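You operate a simulated robot arm through the tools that you are given. There is no shell and no other tool. Be economical: measure what you need, move in short steps, check, and stop when the job is done.

The job below is to be done with a simulated robot arm. You get a single attempt, and the scene is never put back.

JOB
Straighten the red bar by the dial gauge and the bent bar chart.
Fine: within 1 mm of straight; leave the gauge arm in; end with the ram up; press in slow gear and leave it so, valve open; keep hands out of the yellow square while the ram comes down or bears.

Only the result counts: the job must be done as asked and must still hold three seconds after the hand-in. Knocking over, shifting, dropping, spilling or breaking anything else fails it.

ROBOT AND FRAMES
A 7-joint arm with a two-finger parallel gripper, fixed in place. Base frame: the origin is at the foot of the arm, x ahead of it, y to its left, z up. Readings come in mm, degrees, newtons and seconds.
With the tool pointing down near the work surface it reaches from about 200 to 680 mm from the base axis. Its first joint turns from -66.0 to 66.0 degrees. Payload 2.4 kg.
The tool frame sits at the grasp point between the pads (the TCP): z along the fingers, y along the line on which they close. The tips reach 30 mm beyond it. The gripper opens to 94 mm. The fingers are 28 mm wide and 10 mm thick; the gripper's body (50 by 96 mm) begins 55 mm behind the TCP.
Orientation is told as [roll, pitch, yaw] about the base's x, y, z axes, in that order, counted from this pose: with the fingers straight down and closing along the base's y, the tool's x points along the base's -x, its y along +y and its z along -z.

CONTROLS
- The arm moves only by the tool drive_tool. Its arguments are lists of equal length, an entry for each row: "slide": the shift along the tool's x, y, z in mm, a list of three; "angular": the turn, a rotation vector about the tool's x, y, z in degrees, a list of three. In form: {"slide": [[x, y, z], ...], "angular": [[wx, wy, wz], ...]}. A call has 1 to 10 rows; each row is the pose to reach, as a shift and turn from the pose commanded when the call began, along the tool's axes at that moment. "grip" is the opening, from 0 (shut) to 1 (fully open), set as the call begins (left out, the last holds). Each row takes 0.2 s and may step no farther than 50 mm and 8.6 degrees from the row before; otherwise, or with a gripper value out of range, the whole call is refused. Where a pose cannot be reached the arm comes as near as it can. A force on the tool above 90 N (or 10 N above the force at the start of the call, whichever is more), or a blocked arm, ends the call early, and 0.2 s more pass. Each finger travels about 153 mm/s and halts on what it meets, pressing with about 21 N; the grip force reading is that of the motor and also rises with nothing between the fingers. The clock runs only during rows and for 0.2 s after the last one: add rows that repeat a pose to give the fingers time. The reply holds the time, the measured pose of the TCP, the force on the tool along the base axes, the opening and the grip force, in the units named above and with some noise, and new pictures: "show" is both (left out), scene, wrist or none.
- Cameras (640 x 400 px; columns grow to the right, rows downward): "scene" is fixed at [41.3, 472.9, 1448.3]; the picture's right is [-0.74, -0.67, 0.00], its down [-0.37, 0.41, -0.84] and it looks along [0.56, -0.62, -0.55] (base axes); focal length 351 px, centre (320, 200). "wrist" rides on the gripper at [-37, 0, -58] in the tool frame; the picture's right is [0.00, -1.00, 0.00], its down [0.97, 0.00, -0.24] and it looks along [0.24, 0.00, 0.97] (tool axes); focal length 218 px, centre (320, 200).
- locate(camera, pixels): for up to 12 pixels [column, row] of the newest picture of that camera ("zoom" is the newest enlarged one), the place [x, y, z] in the base frame of the surface seen there, good to about 2 mm. The clock stands still meanwhile.
- enlarge(camera, box): a new picture of the part [left, top, right, bottom] of that camera's present view, enlarged. The clock stands still meanwhile.
- job_done(): hands the job in; it is judged then, once.

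Work in short steps. Measure before you move; look again where a grasp or a placing could have gone wrong, and mend it. You have 80 turns and 120 pictures in all, those below and enlarged ones among them. Open the gripper and draw the arm clear of the work before you hand the job in, unless the task says otherwise; then end with one line.

The tools are called after "Emit:" as a command line: name --argument value ..., lists and objects as JSON in quotes. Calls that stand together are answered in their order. drive_tool: Moves the arm, as the interface text tells. Its arguments: {"type":"object","properties":{"slide":{"type":"array"},"angular":{"type":"array"},"grip":{"type":"number"},"show":{"type":"string","enum":["both","scene","wrist","none"]}},"required":["slide","angular"]} The other tools are called the same way: locate (camera, pixels) gives the place of the surface under pixels of a picture; enlarge (camera, box) takes an enlarged picture of a part of a camera's view; job_done () hands the job in.

At the start:

```text
clock: 0.0
ee_pos: [342.5, 72.2, 1140.6]
ee_rot: [0.0, 0.0, -0.1]
wrist_force: [0.0, -0.6, 1.1]
gripper_width: 93.9
gripper_force: 0.0
```

scene: 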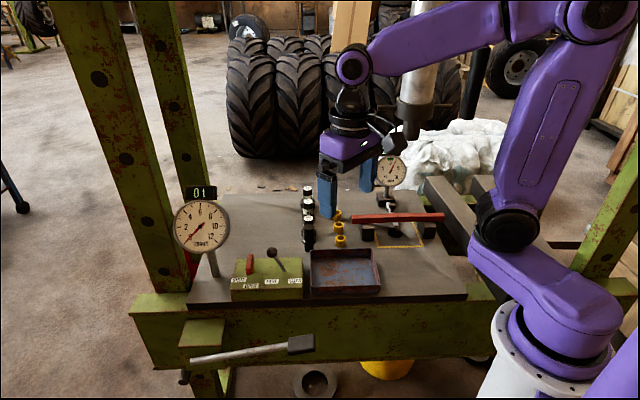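
wrist: 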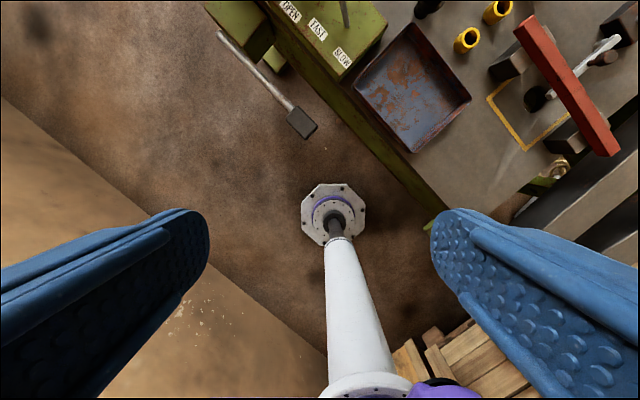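

The scene shows a press bench: a tonnage gauge at (202,225), a valve/gear box at (268,275), a pump lever at (250,350), the red bar at (398,218) and a dial gauge at (390,172). I'll enlarge these.

Emit:
enlarge --camera "scene" --box '[290, 140, 470, 260]'

Emit:
enlarge --camera "scene" --box '[160, 170, 340, 290]'

Emit:
enlarge --camera "scene" --box '[160, 280, 340, 400]'

Emit:
enlarge --camera "wrist" --box '[440, 0, 640, 220]'

```text
3.33 times, centred on (380, 200) of scene
```

zoom: 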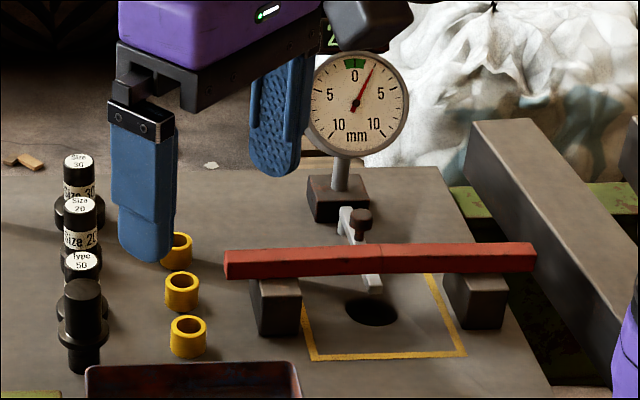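

```text
3.33 times, centred on (250, 230) of scene
```

zoom: 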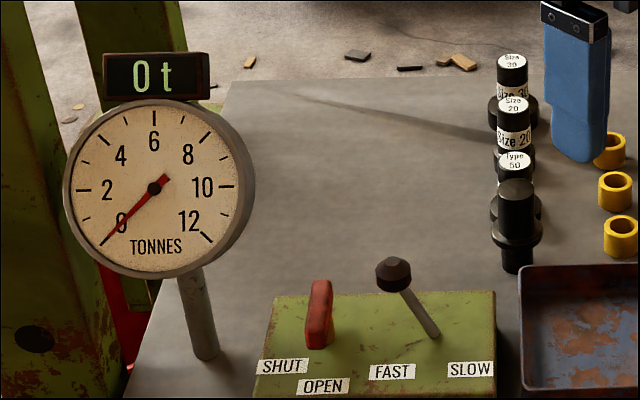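

```text
3.33 times, centred on (250, 340) of scene
```

zoom: 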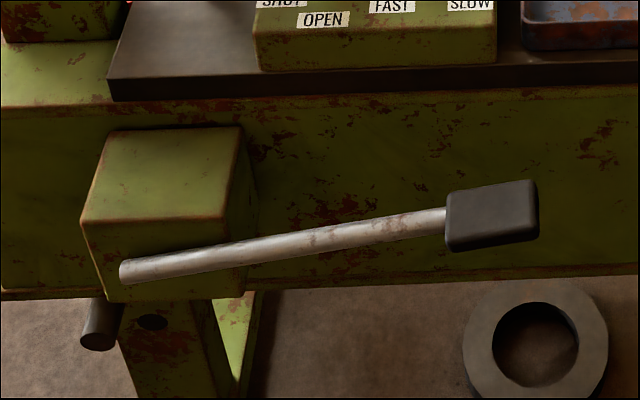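

```text
1.82 times, centred on (540, 110) of wrist
```

zoom: 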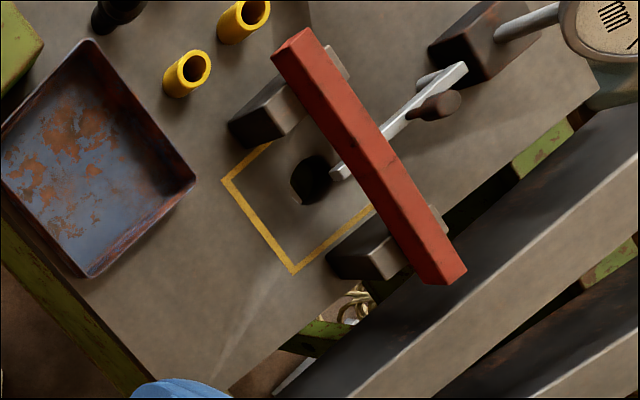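

I need a clear view of the gauge display, and the chart hasn't turned up yet. I'll read positions of the key items before moving.

Emit:
locate --camera "scene" --pixels '[[352, 219], [443, 216], [397, 217], [251, 257], [271, 252], [300, 342], [200, 357], [415, 110], [390, 172], [308, 190], [340, 240], [338, 226]]'

Emit:
enlarge --camera "scene" --box '[340, 40, 520, 160]'

Emit:
enlarge --camera "scene" --box '[460, 120, 640, 320]'

```text
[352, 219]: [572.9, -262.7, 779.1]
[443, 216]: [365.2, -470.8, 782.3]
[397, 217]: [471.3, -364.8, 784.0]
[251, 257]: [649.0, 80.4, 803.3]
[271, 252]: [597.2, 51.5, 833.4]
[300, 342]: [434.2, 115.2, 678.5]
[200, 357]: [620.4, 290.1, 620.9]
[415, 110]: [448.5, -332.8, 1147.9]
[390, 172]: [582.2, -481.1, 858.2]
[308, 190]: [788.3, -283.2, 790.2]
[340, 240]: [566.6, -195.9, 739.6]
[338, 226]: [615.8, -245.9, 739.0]
```

```text
3.33 times, centred on (430, 100) of scene
```

zoom: 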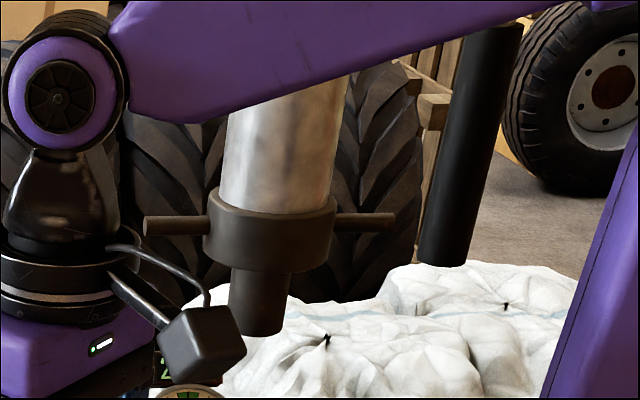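

```text
2.00 times, centred on (550, 220) of scene
```

zoom: 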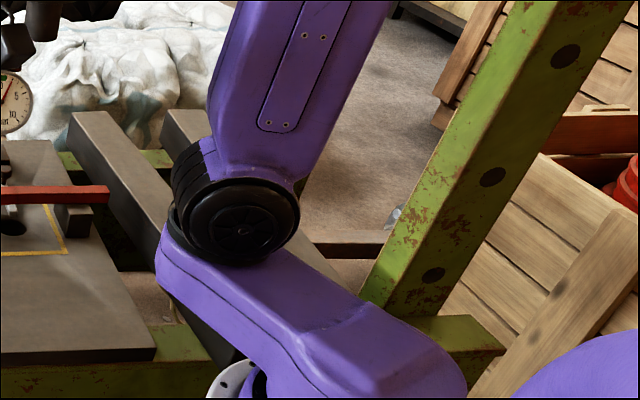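

No chart is visible yet. I'll tilt the wrist upward to look ahead over the bench.

Emit:
drive_tool --slide '[[0, 0, 0], [0, 0, 0], [0, 0, 0], [0, 0, 0], [0, 0, 0], [0, 0, 0], [0, 0, 0], [0, 0, 0]]' --angular '[[0, -8, 0], [0, -16, 0], [0, -24, 0], [0, -32, 0], [0, -40, 0], [0, -48, 0], [0, -56, 0], [0, -60, 0]]'

```text
clock: 1.8
ee_pos: [343.1, 71.8, 1140.0]
ee_rot: [0.1, -60.2, -0.2]
wrist_force: [0.1, -0.5, -0.3]
gripper_width: 94.1
gripper_force: 0.0
```

scene: 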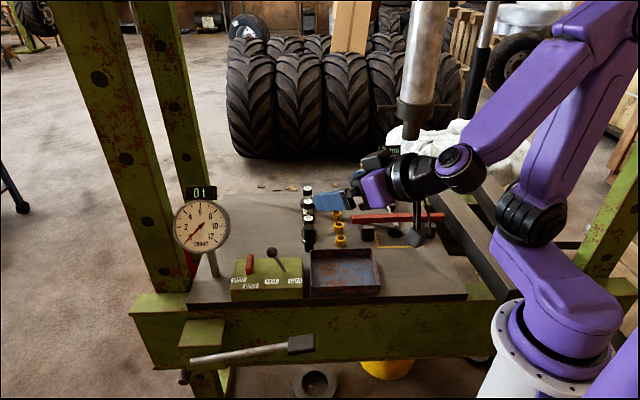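
wrist: 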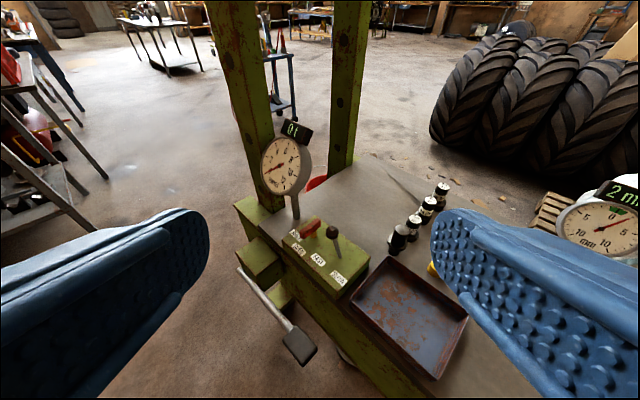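

The gauge display on the right reads about "2 m…" and there is still no chart. I'll turn the view to the right, toward -y.

Emit:
drive_tool --slide '[[0, 0, 0], [0, 0, 0], [0, 0, 0], [0, 0, 0], [0, 0, 0], [0, 0, 0], [0, 0, 0]]' --angular '[[7, 0, 4], [14, 0, 8], [21, 0, 12], [28, 0, 16], [35, 0, 20], [42, 0, 24], [48, 0, 27.7]]'

```text
clock: 3.4
ee_pos: [341.7, 73.3, 1138.9]
ee_rot: [0.0, -60.0, -55.5]
wrist_force: [-0.5, -0.6, -0.2]
gripper_width: 94.1
gripper_force: 0.1
```

scene: 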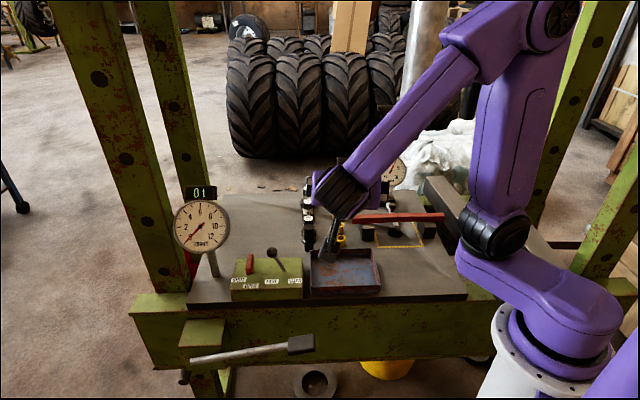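
wrist: 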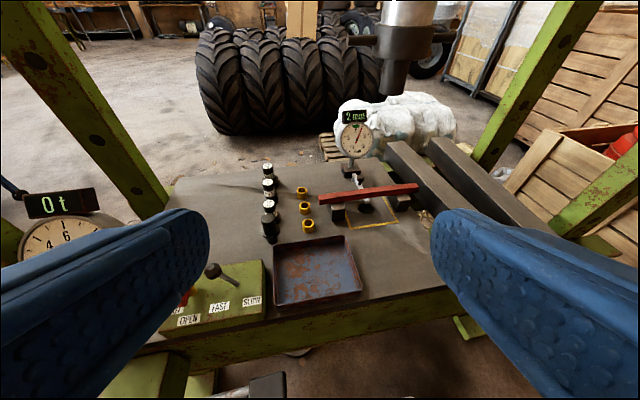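

The gauge display reads "2 mm", and there is no chart in this view either. I'll enlarge the gauge, then tilt up toward the press head.

Emit:
enlarge --camera "wrist" --box '[310, 90, 430, 230]'

Emit:
drive_tool --slide '[[0, 0, 0], [0, 0, 0], [0, 0, 0], [0, 0, 0], [0, 0, 0], [0, 0, 0]]' --angular '[[0, -8, 0], [0, -16, 0], [0, -24, 0], [0, -32, 0], [0, -40, 0], [0, -48, 0]]' --show "wrist"

```text
2.86 times, centred on (370, 160) of wrist
```

zoom: 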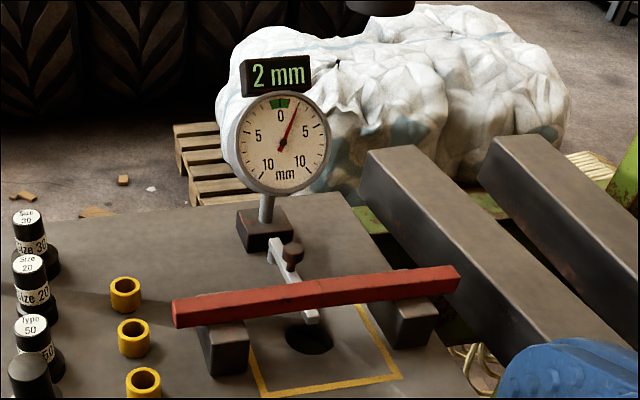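

```text
clock: 4.8
ee_pos: [342.7, 71.8, 1140.0]
ee_rot: [180.0, -71.9, 124.6]
wrist_force: [0.2, -0.4, -0.6]
gripper_width: 94.1
gripper_force: 0.0
```

wrist: 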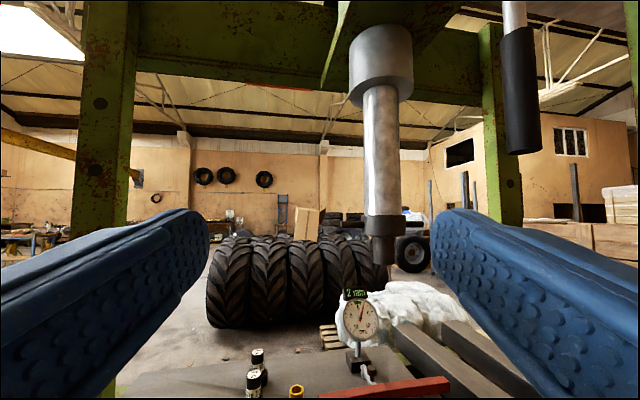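

No chart shows above either. I'll turn further right to look at the right side.

Emit:
drive_tool --slide '[[0, 0, 0], [0, 0, 0], [0, 0, 0], [0, 0, 0], [0, 0, 0], [0, 0, 0], [0, 0, 0]]' --angular '[[8, 0, -2.6], [16, 0, -5.2], [24, 0, -7.8], [32, 0, -10.4], [40, 0, -13], [48, 0, -15.6], [55, 0, -17.9]]' --show "wrist"

```text
clock: 6.4
ee_pos: [256.1, 42.7, 1136.3]
ee_rot: [-179.5, -71.9, 65.9]
wrist_force: [0.3, 0.1, 0.9]
gripper_width: 93.7
gripper_force: 0.1
out of reach, approached as far as the arm can: row 5, 6, 7
```

wrist: 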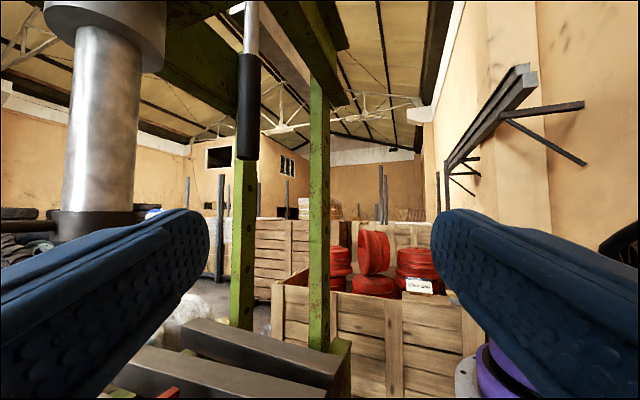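

The right side has no chart. I'll turn back toward the left.

Emit:
drive_tool --slide '[[0, 0, 0], [0, 0, 0], [0, 0, 0], [0, 0, 0], [0, 0, 0], [0, 0, 0], [0, 0, 0], [0, 0, 0], [0, 0, 0], [0, 0, 0]]' --angular '[[-8, 0, 2.6], [-16, 0, 5.2], [-24, 0, 7.8], [-32, 0, 10.4], [-40, 0, 13], [-48, 0, 15.6], [-56, 0, 18.2], [-64, 0, 20.8], [-72, 0, 23.4], [-80, 0, 26]]' --show "none"

Emit:
drive_tool --slide '[[0, 0, 0], [0, 0, 0], [0, 0, 0], [0, 0, 0], [0, 0, 0], [0, 0, 0], [0, 0, 0], [0, 0, 0], [0, 0, 0]]' --angular '[[-8, 0, 2.6], [-16, 0, 5.2], [-24, 0, 7.8], [-32, 0, 10.4], [-40, 0, 13], [-48, 0, 15.6], [-56, 0, 18.2], [-64, 0, 20.8], [-72, 0, 23.4]]' --show "wrist"

```text
clock: 8.6
ee_pos: [418.7, 111.4, 1175.3]
ee_rot: [179.4, -72.3, 150.6]
wrist_force: [1.1, -0.5, 0.3]
gripper_width: 94.1
gripper_force: 0.1
out of reach, approached as far as the arm can: row 2, 3, 4, 5, 6, 7, 8, 9, 10
```

```text
clock: 10.6
ee_pos: [399.5, 144.1, 1220.9]
ee_rot: [-176.3, -72.6, -154.7]
wrist_force: [-3.6, 5.0, -1.4]
gripper_width: 94.2
gripper_force: 0.1
out of reach, approached as far as the arm can: row 1, 2, 3, 4, 6, 7, 8, 9
```

wrist: 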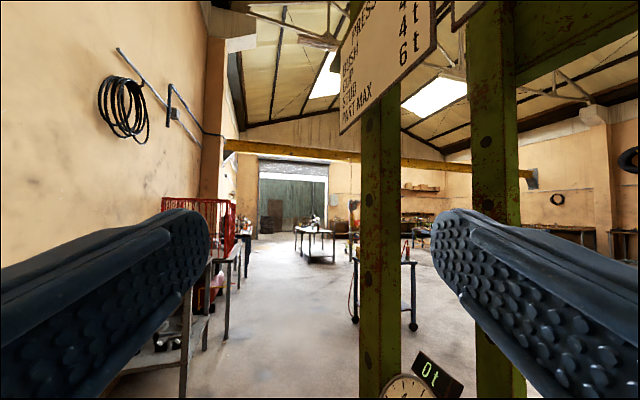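

Signs are mounted high on the left columns, at (390,60) in the wrist view. I'll back off, lower the arm a bit, and tilt up to read them.

Emit:
drive_tool --slide '[[30, 0, -20], [60, 0, -40], [90, 0, -60], [120, 0, -80], [120, 0, -80]]' --angular '[[8, 0, -2.6], [16, 0, -5.2], [24, 0, -7.8], [24, 0, -7.8], [24, 0, -7.8]]' --show "none"

Emit:
drive_tool --slide '[[0, 0, 0], [0, 0, 0], [0, 0, 0], [0, 0, 0]]' --angular '[[0, -8, 0], [0, -16, 0], [0, -24, 0], [0, -24, 0]]' --show "wrist"

```text
clock: 11.8
ee_pos: [323.7, 224.1, 1127.3]
ee_rot: [-179.6, -72.1, -159.2]
wrist_force: [0.2, -0.5, 0.3]
gripper_width: 93.9
gripper_force: 0.0
out of reach, approached as far as the arm can: row 1, 2, 3, 4, 5
```

```text
clock: 12.8
ee_pos: [364.4, 264.1, 1161.0]
ee_rot: [-179.8, -48.1, -158.8]
wrist_force: [0.0, -0.3, 0.1]
gripper_width: 93.7
gripper_force: 0.2
out of reach, approached as far as the arm can: row 1, 2, 3, 4
```

wrist: 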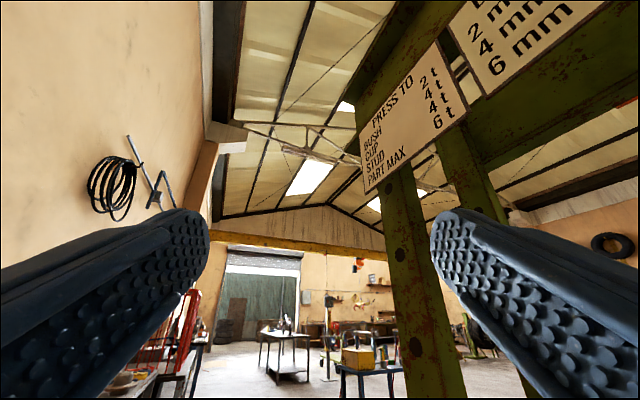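

The bar chart is at the upper right. I'll turn right and drop lower.

Emit:
drive_tool --slide '[[22, 0, -20], [44, 0, -40], [66, 0, -60], [88, 0, -80], [88, 0, -80], [88, 0, -80]]' --angular '[[6, 0, -5.4], [12, 0, -10.8], [18, 0, -16.2], [24, 0, -21.6], [30, 0, -27], [30, 0, -27]]' --show "wrist"

```text
clock: 14.2
ee_pos: [403.4, 286.7, 1039.6]
ee_rot: [-180.0, -48.0, 160.8]
wrist_force: [-0.5, 0.3, 0.3]
gripper_width: 93.8
gripper_force: 0.0
out of reach, approached as far as the arm can: row 1, 2, 3, 4, 5, 6
```

wrist: 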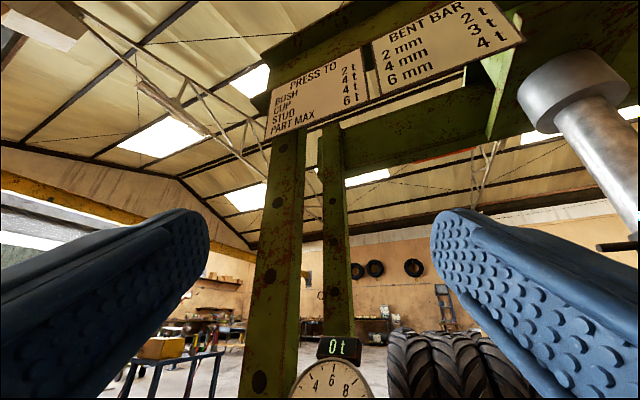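

Emit:
enlarge --camera "wrist" --box '[250, 0, 540, 150]'

```text
2.21 times, centred on (395, 75) of wrist
```

zoom: 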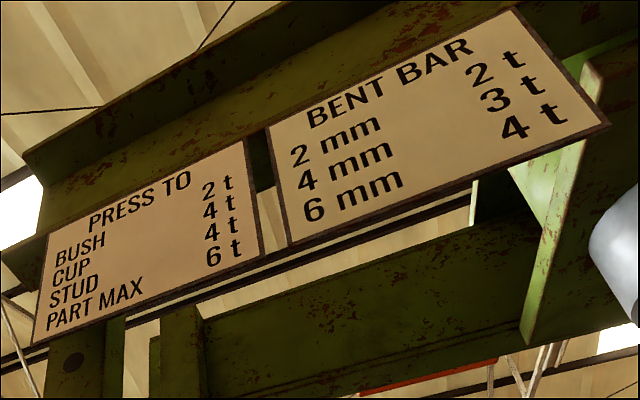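

The chart says 2 mm needs 2 t. Next I'll bring the tool back to pointing down so I can inspect the controls.

Emit:
drive_tool --slide '[[0, 0, 0], [0, 0, 0], [0, 0, 0], [0, 0, 0], [0, 0, 0], [0, 0, 0], [0, 0, 0], [0, 0, 0], [0, 0, 0], [0, 0, 0]]' --angular '[[0, 8, 0], [0, 16, 0], [0, 24, 0], [0, 32, 0], [0, 40, 0], [0, 48, 0], [0, 56, 0], [0, 64, 0], [0, 72, 0], [0, 80, 0]]' --show "both"

```text
clock: 16.4
ee_pos: [402.5, 288.3, 1038.6]
ee_rot: [-0.1, -51.8, -18.9]
wrist_force: [0.1, -0.3, -0.2]
gripper_width: 94.0
gripper_force: 0.0
```

scene: 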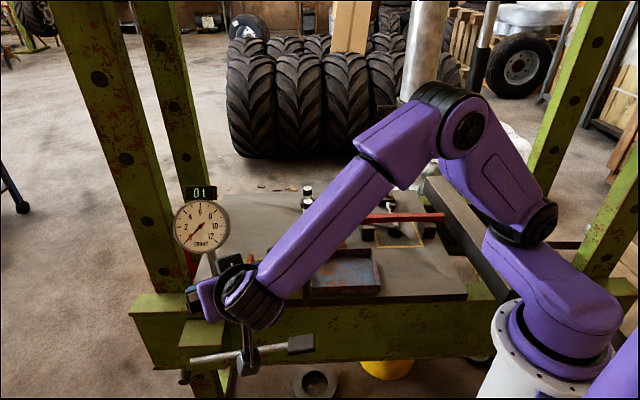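
wrist: 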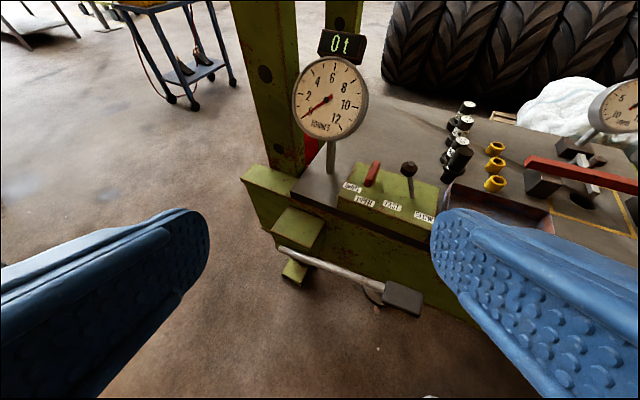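

Emit:
enlarge --camera "wrist" --box '[330, 140, 450, 220]'

Emit:
locate --camera "wrist" --pixels '[[375, 168], [368, 184], [409, 168], [412, 196], [352, 187], [364, 201], [391, 206], [423, 216], [282, 252], [384, 288], [405, 300], [420, 294]]'

```text
5.00 times, centred on (390, 180) of wrist
```

zoom: 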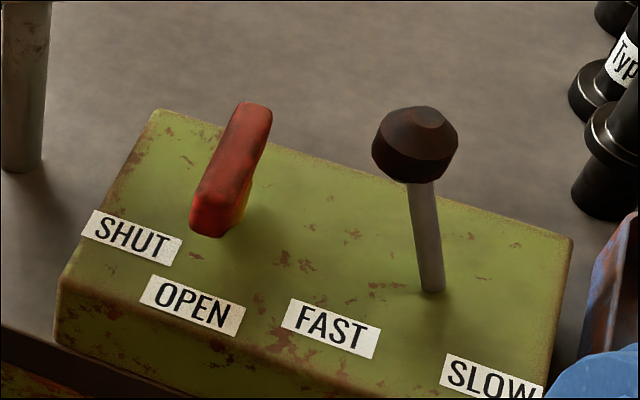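

```text
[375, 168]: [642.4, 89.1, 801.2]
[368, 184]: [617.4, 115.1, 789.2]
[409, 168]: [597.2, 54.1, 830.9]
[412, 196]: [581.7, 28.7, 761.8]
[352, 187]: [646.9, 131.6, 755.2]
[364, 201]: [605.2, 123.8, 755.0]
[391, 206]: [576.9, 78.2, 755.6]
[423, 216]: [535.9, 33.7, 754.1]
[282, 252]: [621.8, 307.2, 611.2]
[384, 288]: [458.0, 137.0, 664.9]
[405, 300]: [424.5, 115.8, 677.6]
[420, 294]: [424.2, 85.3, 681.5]
```

The gear lever leans toward FAST, and the valve position isn't clear from here. I'll level the tool and view the box from above.

Emit:
drive_tool --slide '[[0, 0, 0], [0, 0, 0], [0, 0, 0], [0, 0, 0], [0, 0, 0], [0, 0, 0], [0, 0, 0]]' --angular '[[0, 8, 0], [0, 16, 0], [0, 24, 0], [0, 32, 0], [0, 40, 0], [0, 48, 0], [0, 51.8, 0]]' --show "none"

Emit:
drive_tool --slide '[[0, 0, 0], [0, 0, 0], [-40, -20, 0], [-80, -50, 0], [-118, -80, 0], [-155, -115, 0], [-195, -145, 0], [-195, -145, 0]]' --angular '[[0, 0, -8], [0, 0, -16], [0, 0, -18.9], [0, 0, -18.9], [0, 0, -18.9], [0, 0, -18.9], [0, 0, -18.9], [0, 0, -18.9]]'

```text
clock: 18.0
ee_pos: [402.0, 288.0, 1039.2]
ee_rot: [0.0, -0.1, -18.9]
wrist_force: [0.2, 0.4, -0.4]
gripper_width: 93.8
gripper_force: 0.0
```

```text
refused: row 6 steps farther than a row can; nothing moved
```

Refused because one step was too long, so I'll split it finer.

Emit:
drive_tool --slide '[[-34, -24, 0], [-68, -48, 0], [-102, -72, 0], [-136, -96, 0], [-170, -120, 0], [-204, -144, 0], [-204, -144, 0]]' --angular '[[0, 0, -8], [0, 0, -16], [0, 0, -18.9], [0, 0, -18.9], [0, 0, -18.9], [0, 0, -18.9], [0, 0, -18.9]]' --show "wrist"

```text
clock: 19.6
ee_pos: [549.3, 84.6, 1040.1]
ee_rot: [-0.2, -0.2, 0.0]
wrist_force: [-0.4, -0.8, 0.4]
gripper_width: 94.0
gripper_force: 0.0
```

wrist: 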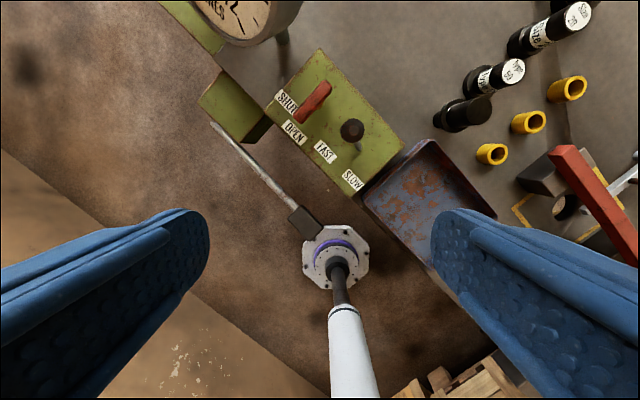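

Emit:
enlarge --camera "wrist" --box '[200, 40, 420, 250]'

Emit:
locate --camera "wrist" --pixels '[[326, 87], [300, 117], [316, 107], [352, 130], [365, 143], [390, 150], [322, 55], [275, 110], [345, 185], [287, 104], [305, 218], [215, 128]]'

```text
1.90 times, centred on (310, 145) of wrist
```

zoom: 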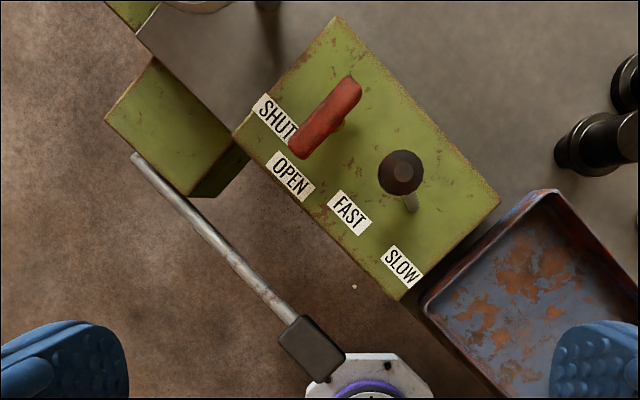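

```text
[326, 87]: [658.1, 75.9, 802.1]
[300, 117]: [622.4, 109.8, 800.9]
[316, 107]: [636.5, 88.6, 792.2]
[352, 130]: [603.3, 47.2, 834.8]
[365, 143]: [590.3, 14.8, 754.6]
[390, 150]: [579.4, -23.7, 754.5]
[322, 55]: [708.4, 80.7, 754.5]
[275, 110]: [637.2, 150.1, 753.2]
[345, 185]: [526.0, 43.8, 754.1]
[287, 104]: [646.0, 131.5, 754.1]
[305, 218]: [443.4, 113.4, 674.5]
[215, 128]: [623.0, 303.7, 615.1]
```

The valve handle points at OPEN, running from (658,76) to (622,110), and the gear lever is in FAST. Before gripping the valve handle, I'll check the tonnage gauge position for clearance.

Emit:
locate --camera "wrist" --pixels '[[240, 15], [265, 40], [282, 38], [297, 10], [215, 5]]'

Emit:
locate --camera "scene" --pixels '[[202, 225], [200, 194], [212, 265], [415, 98], [411, 130]]'

```text
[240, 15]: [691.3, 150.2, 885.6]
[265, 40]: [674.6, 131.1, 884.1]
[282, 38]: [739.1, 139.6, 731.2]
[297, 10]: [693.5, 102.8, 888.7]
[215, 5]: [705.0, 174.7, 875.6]
```

```text
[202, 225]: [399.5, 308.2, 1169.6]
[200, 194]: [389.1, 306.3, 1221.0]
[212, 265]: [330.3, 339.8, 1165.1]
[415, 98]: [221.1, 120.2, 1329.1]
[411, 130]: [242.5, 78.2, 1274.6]
```

The dial sits close to the handle, so I'll measure it better before approaching.

Emit:
enlarge --camera "wrist" --box '[180, 0, 340, 100]'

Emit:
locate --camera "wrist" --pixels '[[230, 38], [250, 45], [275, 38], [290, 25], [300, 3], [200, 8], [212, 25], [245, 3]]'

```text
4.00 times, centred on (260, 50) of wrist
```

zoom: 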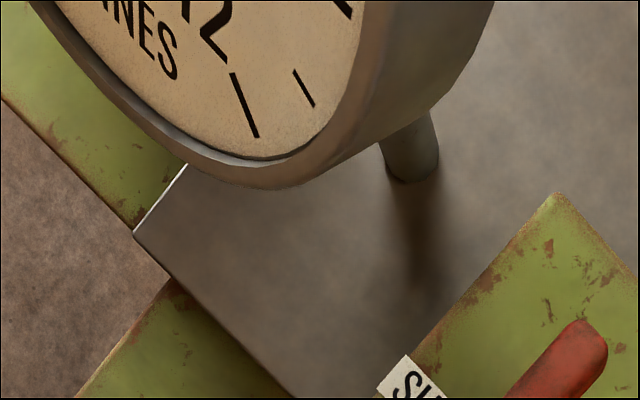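

```text
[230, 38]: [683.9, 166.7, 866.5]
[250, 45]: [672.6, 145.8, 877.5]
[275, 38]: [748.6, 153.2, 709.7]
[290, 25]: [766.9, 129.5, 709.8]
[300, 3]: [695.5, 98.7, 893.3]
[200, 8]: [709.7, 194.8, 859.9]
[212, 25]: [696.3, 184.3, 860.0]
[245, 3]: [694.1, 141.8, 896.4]
```

The dial's nearest edge is at about x=673 and z>860, so I'll use a tilted tool with closed fingers to push the handle's near end. First I'll move to a spot above and beside it.

Emit:
drive_tool --slide '[[-10, -1, 35], [-20, -2, 70], [-30, -3, 105], [-39, -3, 140], [-39, -3, 140]]' --angular '[[0, -8, 0], [0, -16, 0], [0, -24, 0], [0, -30, 0], [0, -30, 0]]' --grip 0

```text
clock: 20.8
ee_pos: [588.7, 115.2, 899.9]
ee_rot: [-0.1, -30.3, 4.0]
wrist_force: [0.9, -8.2, -0.1]
gripper_width: 0.0
gripper_force: 20.5
out of reach, approached as far as the arm can: row 4
```

scene: 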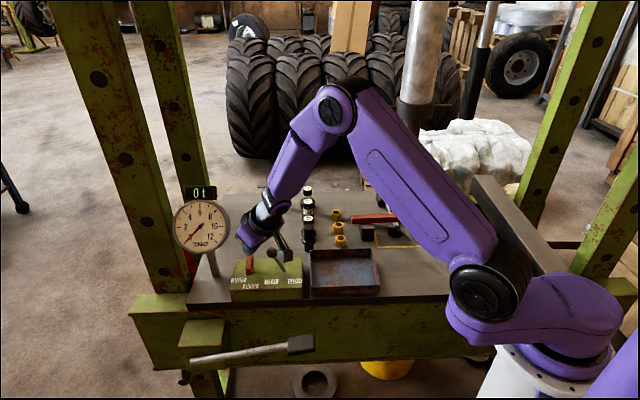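
wrist: 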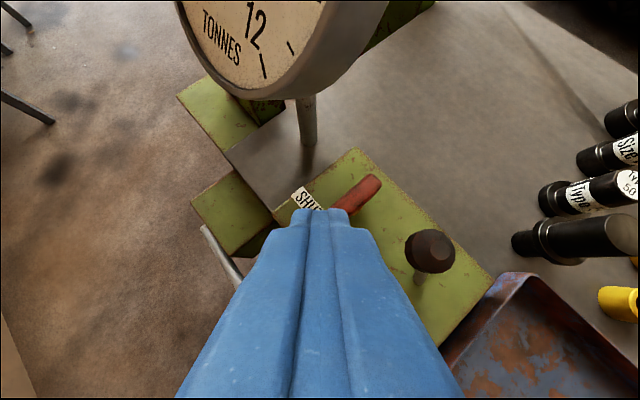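

The measured pose shows y=115 against a commanded 82, possibly because the arm is still settling. I'll hold for a moment and re-read.

Emit:
drive_tool --slide '[[0, 0, 0], [0, 0, 0]]' --angular '[[0, 0, 0], [0, 0, 0]]' --show "none"

```text
clock: 21.4
ee_pos: [586.7, 81.3, 899.7]
ee_rot: [-0.2, -30.2, -0.1]
wrist_force: [-0.2, -0.6, -0.6]
gripper_width: 0.2
gripper_force: 21.0
```

The arm has settled at (587,81,900). I'll lower the tips beside the handle to z≈775.

Emit:
drive_tool --slide '[[16, 0, 28], [33, 0, 57], [49.5, 0, 85.7], [49.5, 0, 85.7]]' --angular '[[0, 0, 0], [0, 0, 0], [0, 0, 0], [0, 0, 0]]'

```text
clock: 22.4
ee_pos: [588.6, 81.3, 801.7]
ee_rot: [-0.1, -30.2, -0.1]
wrist_force: [0.0, 0.3, 0.1]
gripper_width: 0.0
gripper_force: 20.9
```

scene: 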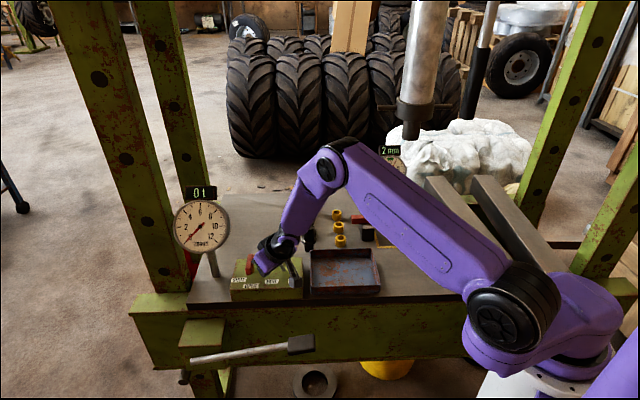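
wrist: 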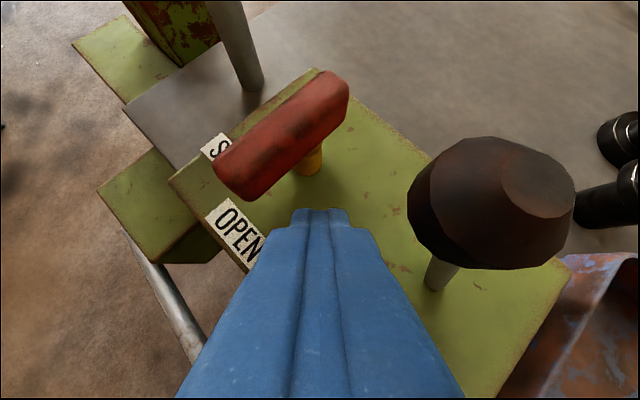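

The tips are just beside the handle on its OPEN side. I'll push along an arc toward SHUT.

Emit:
drive_tool --slide '[[-4, 8, 2.3], [-7.8, 16, 4.5], [-12, 25, 7], [-16.5, 33, 9.5], [-19, 35, 11], [-19, 35, 11]]' --angular '[[0, 0, 0], [0, 0, 0], [0, 0, 0], [0, 0, 0], [0, 0, 0], [0, 0, 0]]' --show "wrist"

```text
clock: 23.8
ee_pos: [610.2, 116.6, 800.4]
ee_rot: [-0.1, -30.2, 0.0]
wrist_force: [-1.4, 0.7, 0.1]
gripper_width: 0.0
gripper_force: 21.5
```

wrist: 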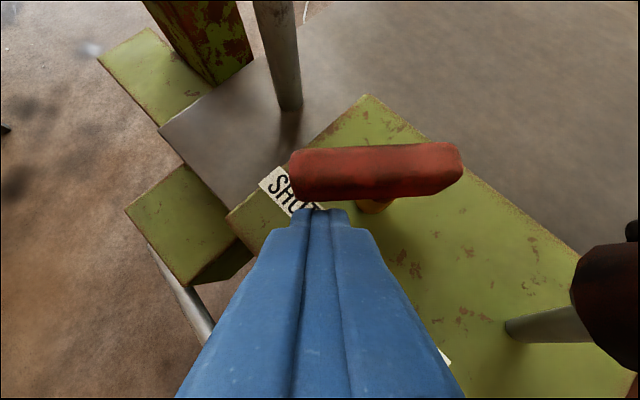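

The handle turned to roughly +y, and SHUT lies slightly further. I'll push a bit more in +x.

Emit:
drive_tool --slide '[[-5, 0, 3], [-10, 0, 6], [-14, 0, 8], [-14, 0, 8]]' --angular '[[0, 0, 0], [0, 0, 0], [0, 0, 0], [0, 0, 0]]' --show "wrist"

```text
clock: 24.8
ee_pos: [625.7, 115.7, 800.7]
ee_rot: [-0.1, -30.1, 0.0]
wrist_force: [-1.3, 4.7, -3.1]
gripper_width: 0.0
gripper_force: 21.2
```

wrist: 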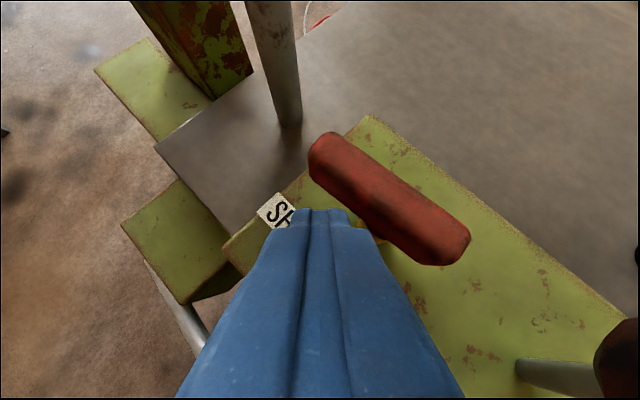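

The handle is now parallel with the box front, about 90° from OPEN and presumably SHUT. I'll back off, lift, and head for the pump handle.

Emit:
drive_tool --slide '[[22, 0, -12.5], [18, 0, -47], [0, 0, -85], [0, 0, -120]]' --angular '[[0, 0, 0], [0, 0, 0], [0, 0, 0], [0, 8, 0]]' --grip 0.8 --show "none"

Emit:
drive_tool --slide '[[0, 0, 0], [0, 0, 0], [0, 0, 0], [0, 0, 0]]' --angular '[[0, 8, 0], [0, 16, 0], [0, 22, 0], [0, 22, 0]]' --show "scene"

```text
clock: 25.8
ee_pos: [564.9, 116.0, 905.6]
ee_rot: [0.0, -22.0, -0.2]
wrist_force: [0.1, -1.1, 0.6]
gripper_width: 75.2
gripper_force: 0.0
```

```text
clock: 26.8
ee_pos: [566.8, 116.8, 904.4]
ee_rot: [-0.1, -0.1, -0.2]
wrist_force: [0.4, -0.5, 0.4]
gripper_width: 75.4
gripper_force: 0.0
```

scene: 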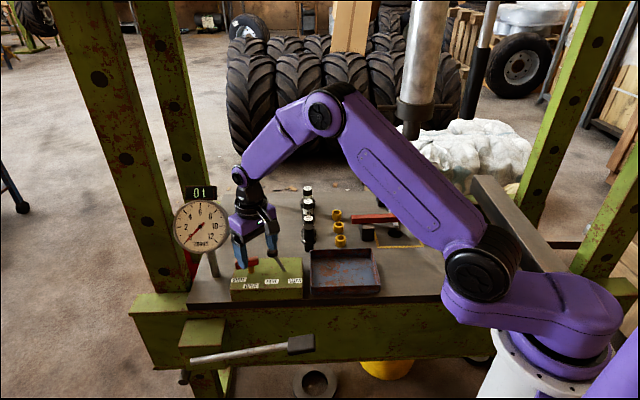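

The valve is turned and everything else is undisturbed. I'll move above the pump grip block with yaw 47.

Emit:
drive_tool --slide '[[45, -7, 0], [90, -13, 0], [130, -18, 20], [143, -20, 60], [143, -20, 85], [143, -20, 85], [143, -20, 85]]' --angular '[[0, 0, -8], [0, 0, -16], [0, 0, -24], [0, 0, -32], [0, 0, -40], [0, 0, -47], [0, 0, -47]]'

```text
clock: 28.4
ee_pos: [422.7, 96.3, 819.6]
ee_rot: [-0.2, -0.1, 47.0]
wrist_force: [0.8, 0.9, -0.5]
gripper_width: 75.3
gripper_force: 0.0
```

scene: 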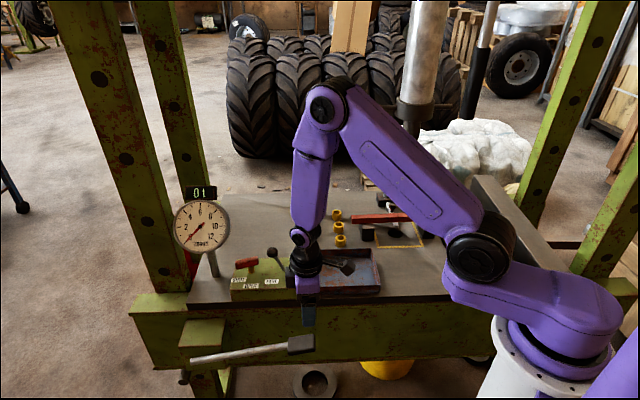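
wrist: 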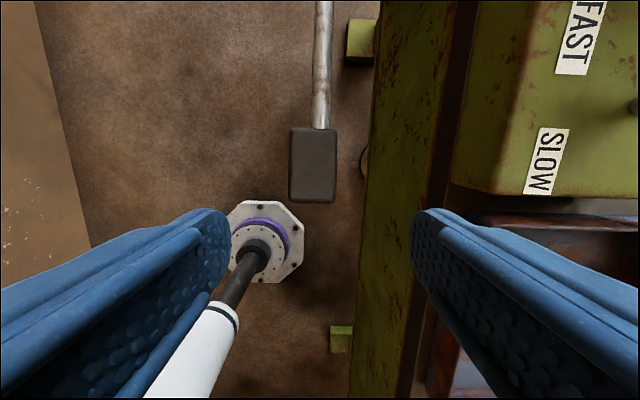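

Emit:
locate --camera "wrist" --pixels '[[313, 165], [295, 135], [332, 135], [293, 195], [330, 197], [321, 120], [323, 30]]'

```text
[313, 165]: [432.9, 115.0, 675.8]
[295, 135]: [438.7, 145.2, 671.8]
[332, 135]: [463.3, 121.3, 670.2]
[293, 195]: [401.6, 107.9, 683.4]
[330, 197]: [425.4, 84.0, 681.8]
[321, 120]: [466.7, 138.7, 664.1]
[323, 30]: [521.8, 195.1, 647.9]
```

The block centre is at (432,115), top z≈677, 34 wide, and the lever runs at 45°. I'll check clearance to the beam edge before descending.

Emit:
locate --camera "wrist" --pixels '[[374, 100], [368, 150], [365, 200], [360, 300], [400, 150], [440, 150], [355, 45], [352, 20]]'

```text
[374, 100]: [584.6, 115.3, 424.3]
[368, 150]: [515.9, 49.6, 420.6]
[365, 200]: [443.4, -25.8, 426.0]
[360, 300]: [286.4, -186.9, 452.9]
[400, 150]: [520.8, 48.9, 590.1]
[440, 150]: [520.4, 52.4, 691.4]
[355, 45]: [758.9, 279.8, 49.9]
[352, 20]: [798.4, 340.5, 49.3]
```

The beam face is about 105 mm from the block, so clearance is ample. I'll descend around the grip block.

Emit:
drive_tool --slide '[[-10, 3, 40], [-20, 6, 80], [-20, 6, 120], [-20, 6, 151], [-20, 6, 151]]' --angular '[[0, 0, 2], [0, 0, 2], [0, 0, 2], [0, 0, 2], [0, 0, 2]]' --show "wrist"

```text
clock: 29.6
ee_pos: [432.9, 115.0, 668.5]
ee_rot: [-0.2, -0.1, 45.0]
wrist_force: [0.8, 0.0, 0.6]
gripper_width: 75.3
gripper_force: 0.0
```

wrist: 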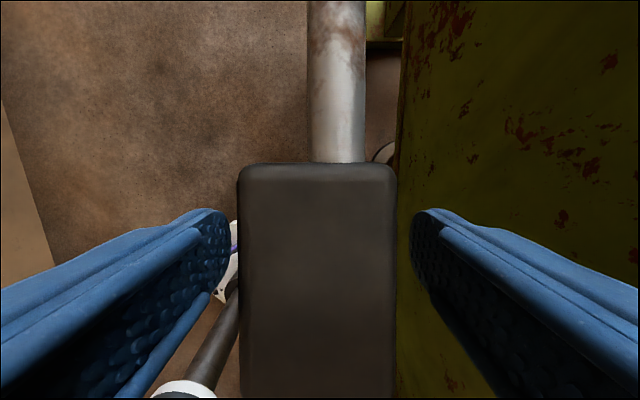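

The fingers straddle the block, centred. I'll close and try one gentle downstroke to see which way the pump works.

Emit:
drive_tool --slide '[[0, 0, 0], [0, 0, 0]]' --angular '[[0, 0, 0], [0, 0, 0]]' --grip 0 --show "none"

Emit:
drive_tool --slide '[[4, 0, 19], [6, 0, 38], [7, 0, 57], [7, 0, 76]]' --angular '[[0, -4, 0], [0, -8, 0], [0, -12, 0], [0, -16, 0]]' --show "scene"

```text
clock: 30.2
ee_pos: [431.8, 116.4, 667.4]
ee_rot: [-0.1, 0.0, 44.9]
wrist_force: [-1.3, 5.8, -3.4]
gripper_width: 49.4
gripper_force: 44.3
```

```text
clock: 31.2
ee_pos: [429.8, 110.6, 591.4]
ee_rot: [-0.1, -16.3, 45.0]
wrist_force: [0.2, 12.9, 1.5]
gripper_width: 49.6
gripper_force: 44.7
```

scene: 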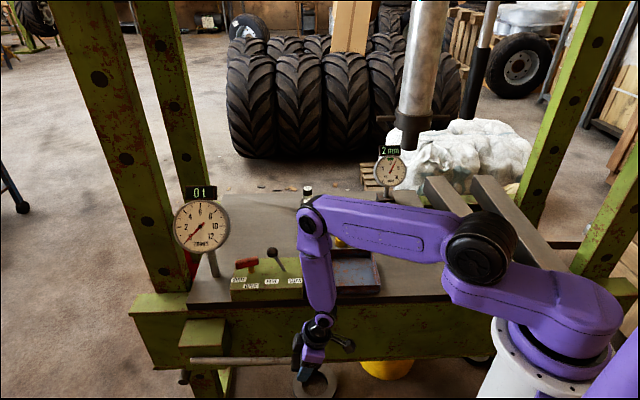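

The handle works: the ram collar dropped from row 110 to 122. I'll continue with a longer upstroke and downstroke.

Emit:
drive_tool --slide '[[-10.6, 0, -36.9], [-26.2, 0, -71.9], [-46.5, 0, -104.5]]' --angular '[[0, 8, 0], [0, 16, 0], [0, 24, 0]]' --show "scene"

```text
clock: 32.0
ee_pos: [432.9, 116.3, 701.1]
ee_rot: [0.4, 9.1, 44.7]
wrist_force: [-9.8, -13.9, -67.4]
gripper_width: 45.1
gripper_force: 44.3
```

scene: 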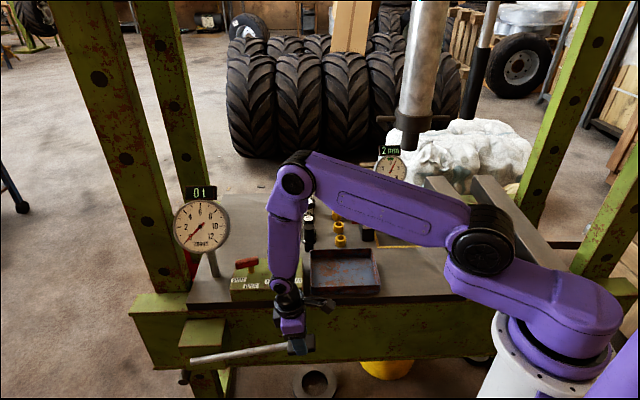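

The lever's top stop is at its starting position, and the grip slid up on the block. I'll release, re-seat at the start pose and close again.

Emit:
drive_tool --slide '[[0, 0, 0], [0, 0, 0], [3.6, 0, 37.9], [3.6, 0, 37.9]]' --angular '[[0, 0, 0], [0, 0, 0], [0, -8, 0], [0, -8, 0]]' --grip 0.8 --show "wrist"

```text
clock: 33.0
ee_pos: [432.6, 117.1, 668.5]
ee_rot: [-0.2, -0.1, 45.0]
wrist_force: [0.0, 0.6, -0.1]
gripper_width: 75.3
gripper_force: 0.1
```

wrist: 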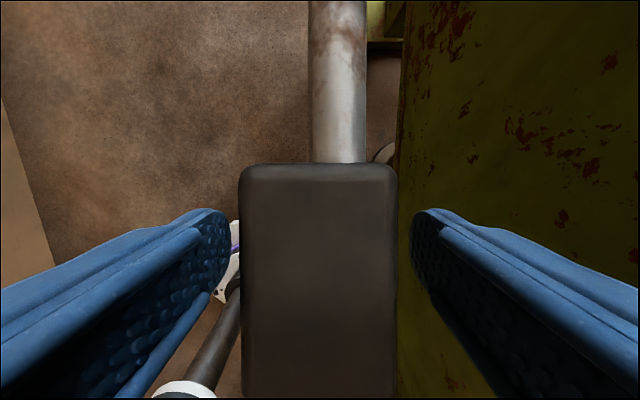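

Re-seated. I'll close and do a longer downstroke to find the bottom.

Emit:
drive_tool --slide '[[0, 0, 0], [0, 0, 0], [5.4, 0, 38], [5.4, 0, 76.4], [0, 0, 114.4]]' --angular '[[0, 0, 0], [0, 0, 0], [0, -8, 0], [0, -16, 0], [0, -24, 0]]' --grip 0 --show "scene"

```text
clock: 34.2
ee_pos: [431.2, 114.4, 553.9]
ee_rot: [-0.1, -24.1, 45.2]
wrist_force: [-33.6, 2.3, 66.3]
gripper_width: 49.5
gripper_force: 45.2
```

scene: 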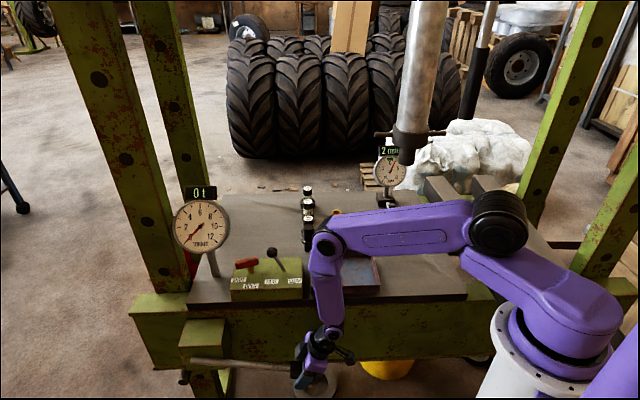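

One full stroke gives about 42 mm of ram travel in FAST, and the nose is now at z≈990 with the bar near 784. I'll do one more up-down cycle, ending at the top, and check.

Emit:
drive_tool --slide '[[-10.6, 0, -36.9], [-26.2, 0, -71.9], [-43.7, 0, -100.6], [-26.2, 0, -71.9], [-10.6, 0, -36.9], [-2.1, 0, -9.4], [-10.6, 0, -36.9], [-26.2, 0, -71.9], [-43.7, 0, -100.6]]' --angular '[[0, 8, 0], [0, 16, 0], [0, 23, 0], [0, 16, 0], [0, 8, 0], [0, 2, 0], [0, 8, 0], [0, 16, 0], [0, 23, 0]]' --show "scene"

```text
clock: 36.2
ee_pos: [430.9, 115.3, 665.2]
ee_rot: [-0.1, -1.0, 44.9]
wrist_force: [-12.8, 10.3, -0.7]
gripper_width: 49.3
gripper_force: 44.4
```

scene: 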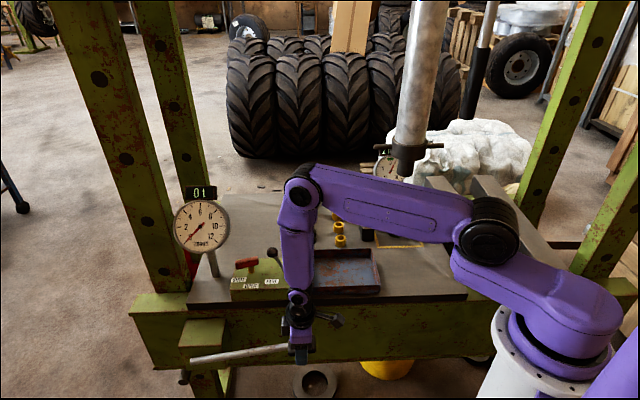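

The nose is at about z≈950 now. I'll do two more strokes.

Emit:
drive_tool --slide '[[5.4, 0, 38], [5.4, 0, 76.4], [2.6, 0, 100.2], [5.4, 0, 76.4], [5.4, 0, 38], [0, 0, 0], [5.4, 0, 38], [5.4, 0, 76.4], [2.6, 0, 100.2]]' --angular '[[0, -8, 0], [0, -16, 0], [0, -21, 0], [0, -16, 0], [0, -8, 0], [0, 0, 0], [0, -8, 0], [0, -16, 0], [0, -21, 0]]' --show "scene"

```text
clock: 38.2
ee_pos: [430.0, 113.3, 563.3]
ee_rot: [-0.1, -21.9, 44.8]
wrist_force: [-12.2, -3.7, 1.9]
gripper_width: 49.3
gripper_force: 45.0
```

scene: 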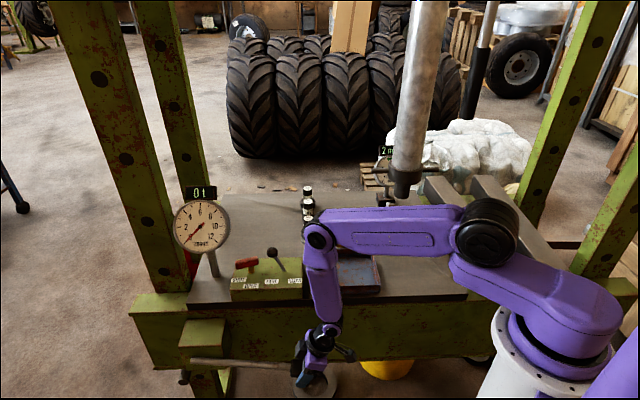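

The nose is now around z≈865, about 80 mm above the bar. I'll do one more FAST stroke, ending at the top.

Emit:
drive_tool --slide '[[-10.6, 0, -36.9], [-26.2, 0, -71.9], [-40, 0, -95], [-26.2, 0, -71.9], [-10.6, 0, -36.9], [0, 0, 0], [-10.6, 0, -36.9], [-26.2, 0, -71.9], [-38.8, 0, -92.6]]' --angular '[[0, 8, 0], [0, 16, 0], [0, 21.5, 0], [0, 16, 0], [0, 8, 0], [0, 0, 0], [0, 8, 0], [0, 16, 0], [0, 21, 0]]' --show "scene"

Emit:
enlarge --camera "scene" --box '[330, 130, 480, 250]'

```text
clock: 40.2
ee_pos: [431.9, 113.8, 664.0]
ee_rot: [0.0, -0.7, 44.7]
wrist_force: [-12.4, -15.9, 2.3]
gripper_width: 49.1
gripper_force: 44.6
```

scene: 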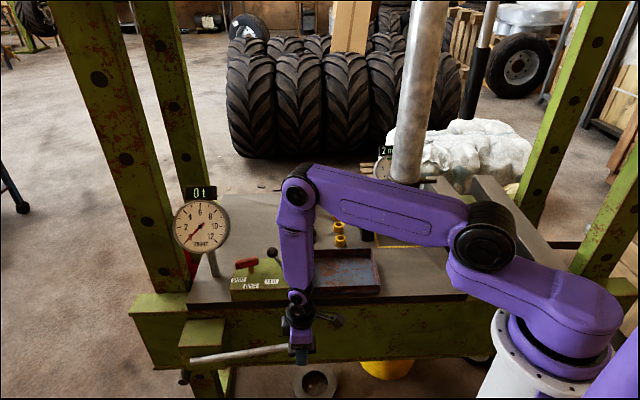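

```text
3.33 times, centred on (405, 190) of scene
```

zoom: 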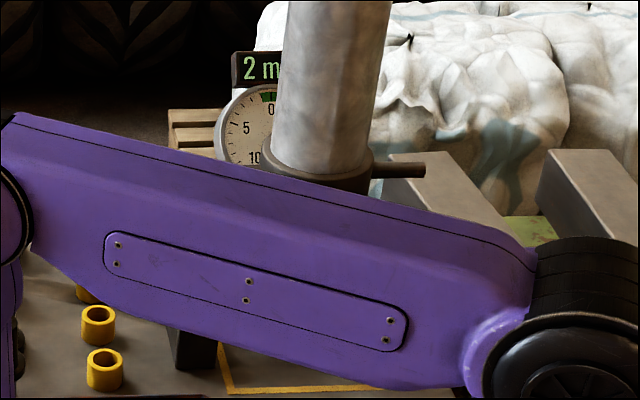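

The display still shows 2 mm and 0 t. I'll release the handle, rise, and then go shift the gear lever to SLOW.

Emit:
drive_tool --slide '[[0, 0, 0], [0, 0, 0], [0, 0, -40], [0, 0, -85], [0, 0, -130], [0, 0, -180], [0, 0, -230], [0, 0, -250]]' --angular '[[0, 0, 0], [0, 0, 0], [0, 0, 0], [0, 1, 0], [0, 1, 0], [0, 1, 0], [0, 1, 0], [0, 1, 0]]' --grip 0.8 --show "scene"

Emit:
enlarge --camera "scene" --box '[330, 130, 480, 250]'

```text
clock: 42.0
ee_pos: [429.3, 112.1, 913.9]
ee_rot: [-0.1, 0.1, 44.9]
wrist_force: [0.5, 0.3, -0.3]
gripper_width: 75.0
gripper_force: 0.0
```

scene: 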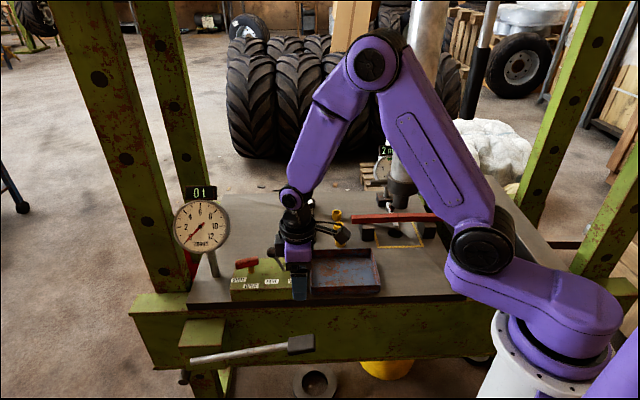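

```text
3.33 times, centred on (405, 190) of scene
```

zoom: 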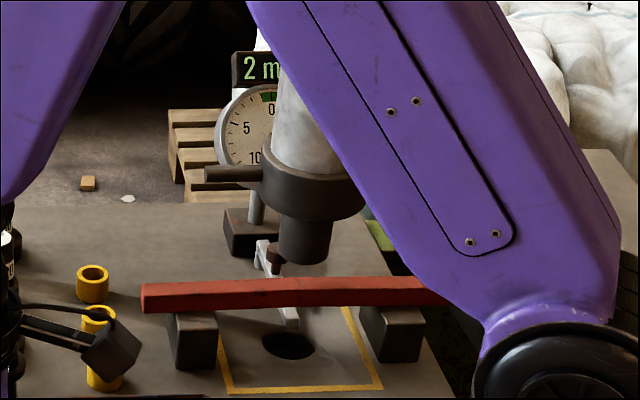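

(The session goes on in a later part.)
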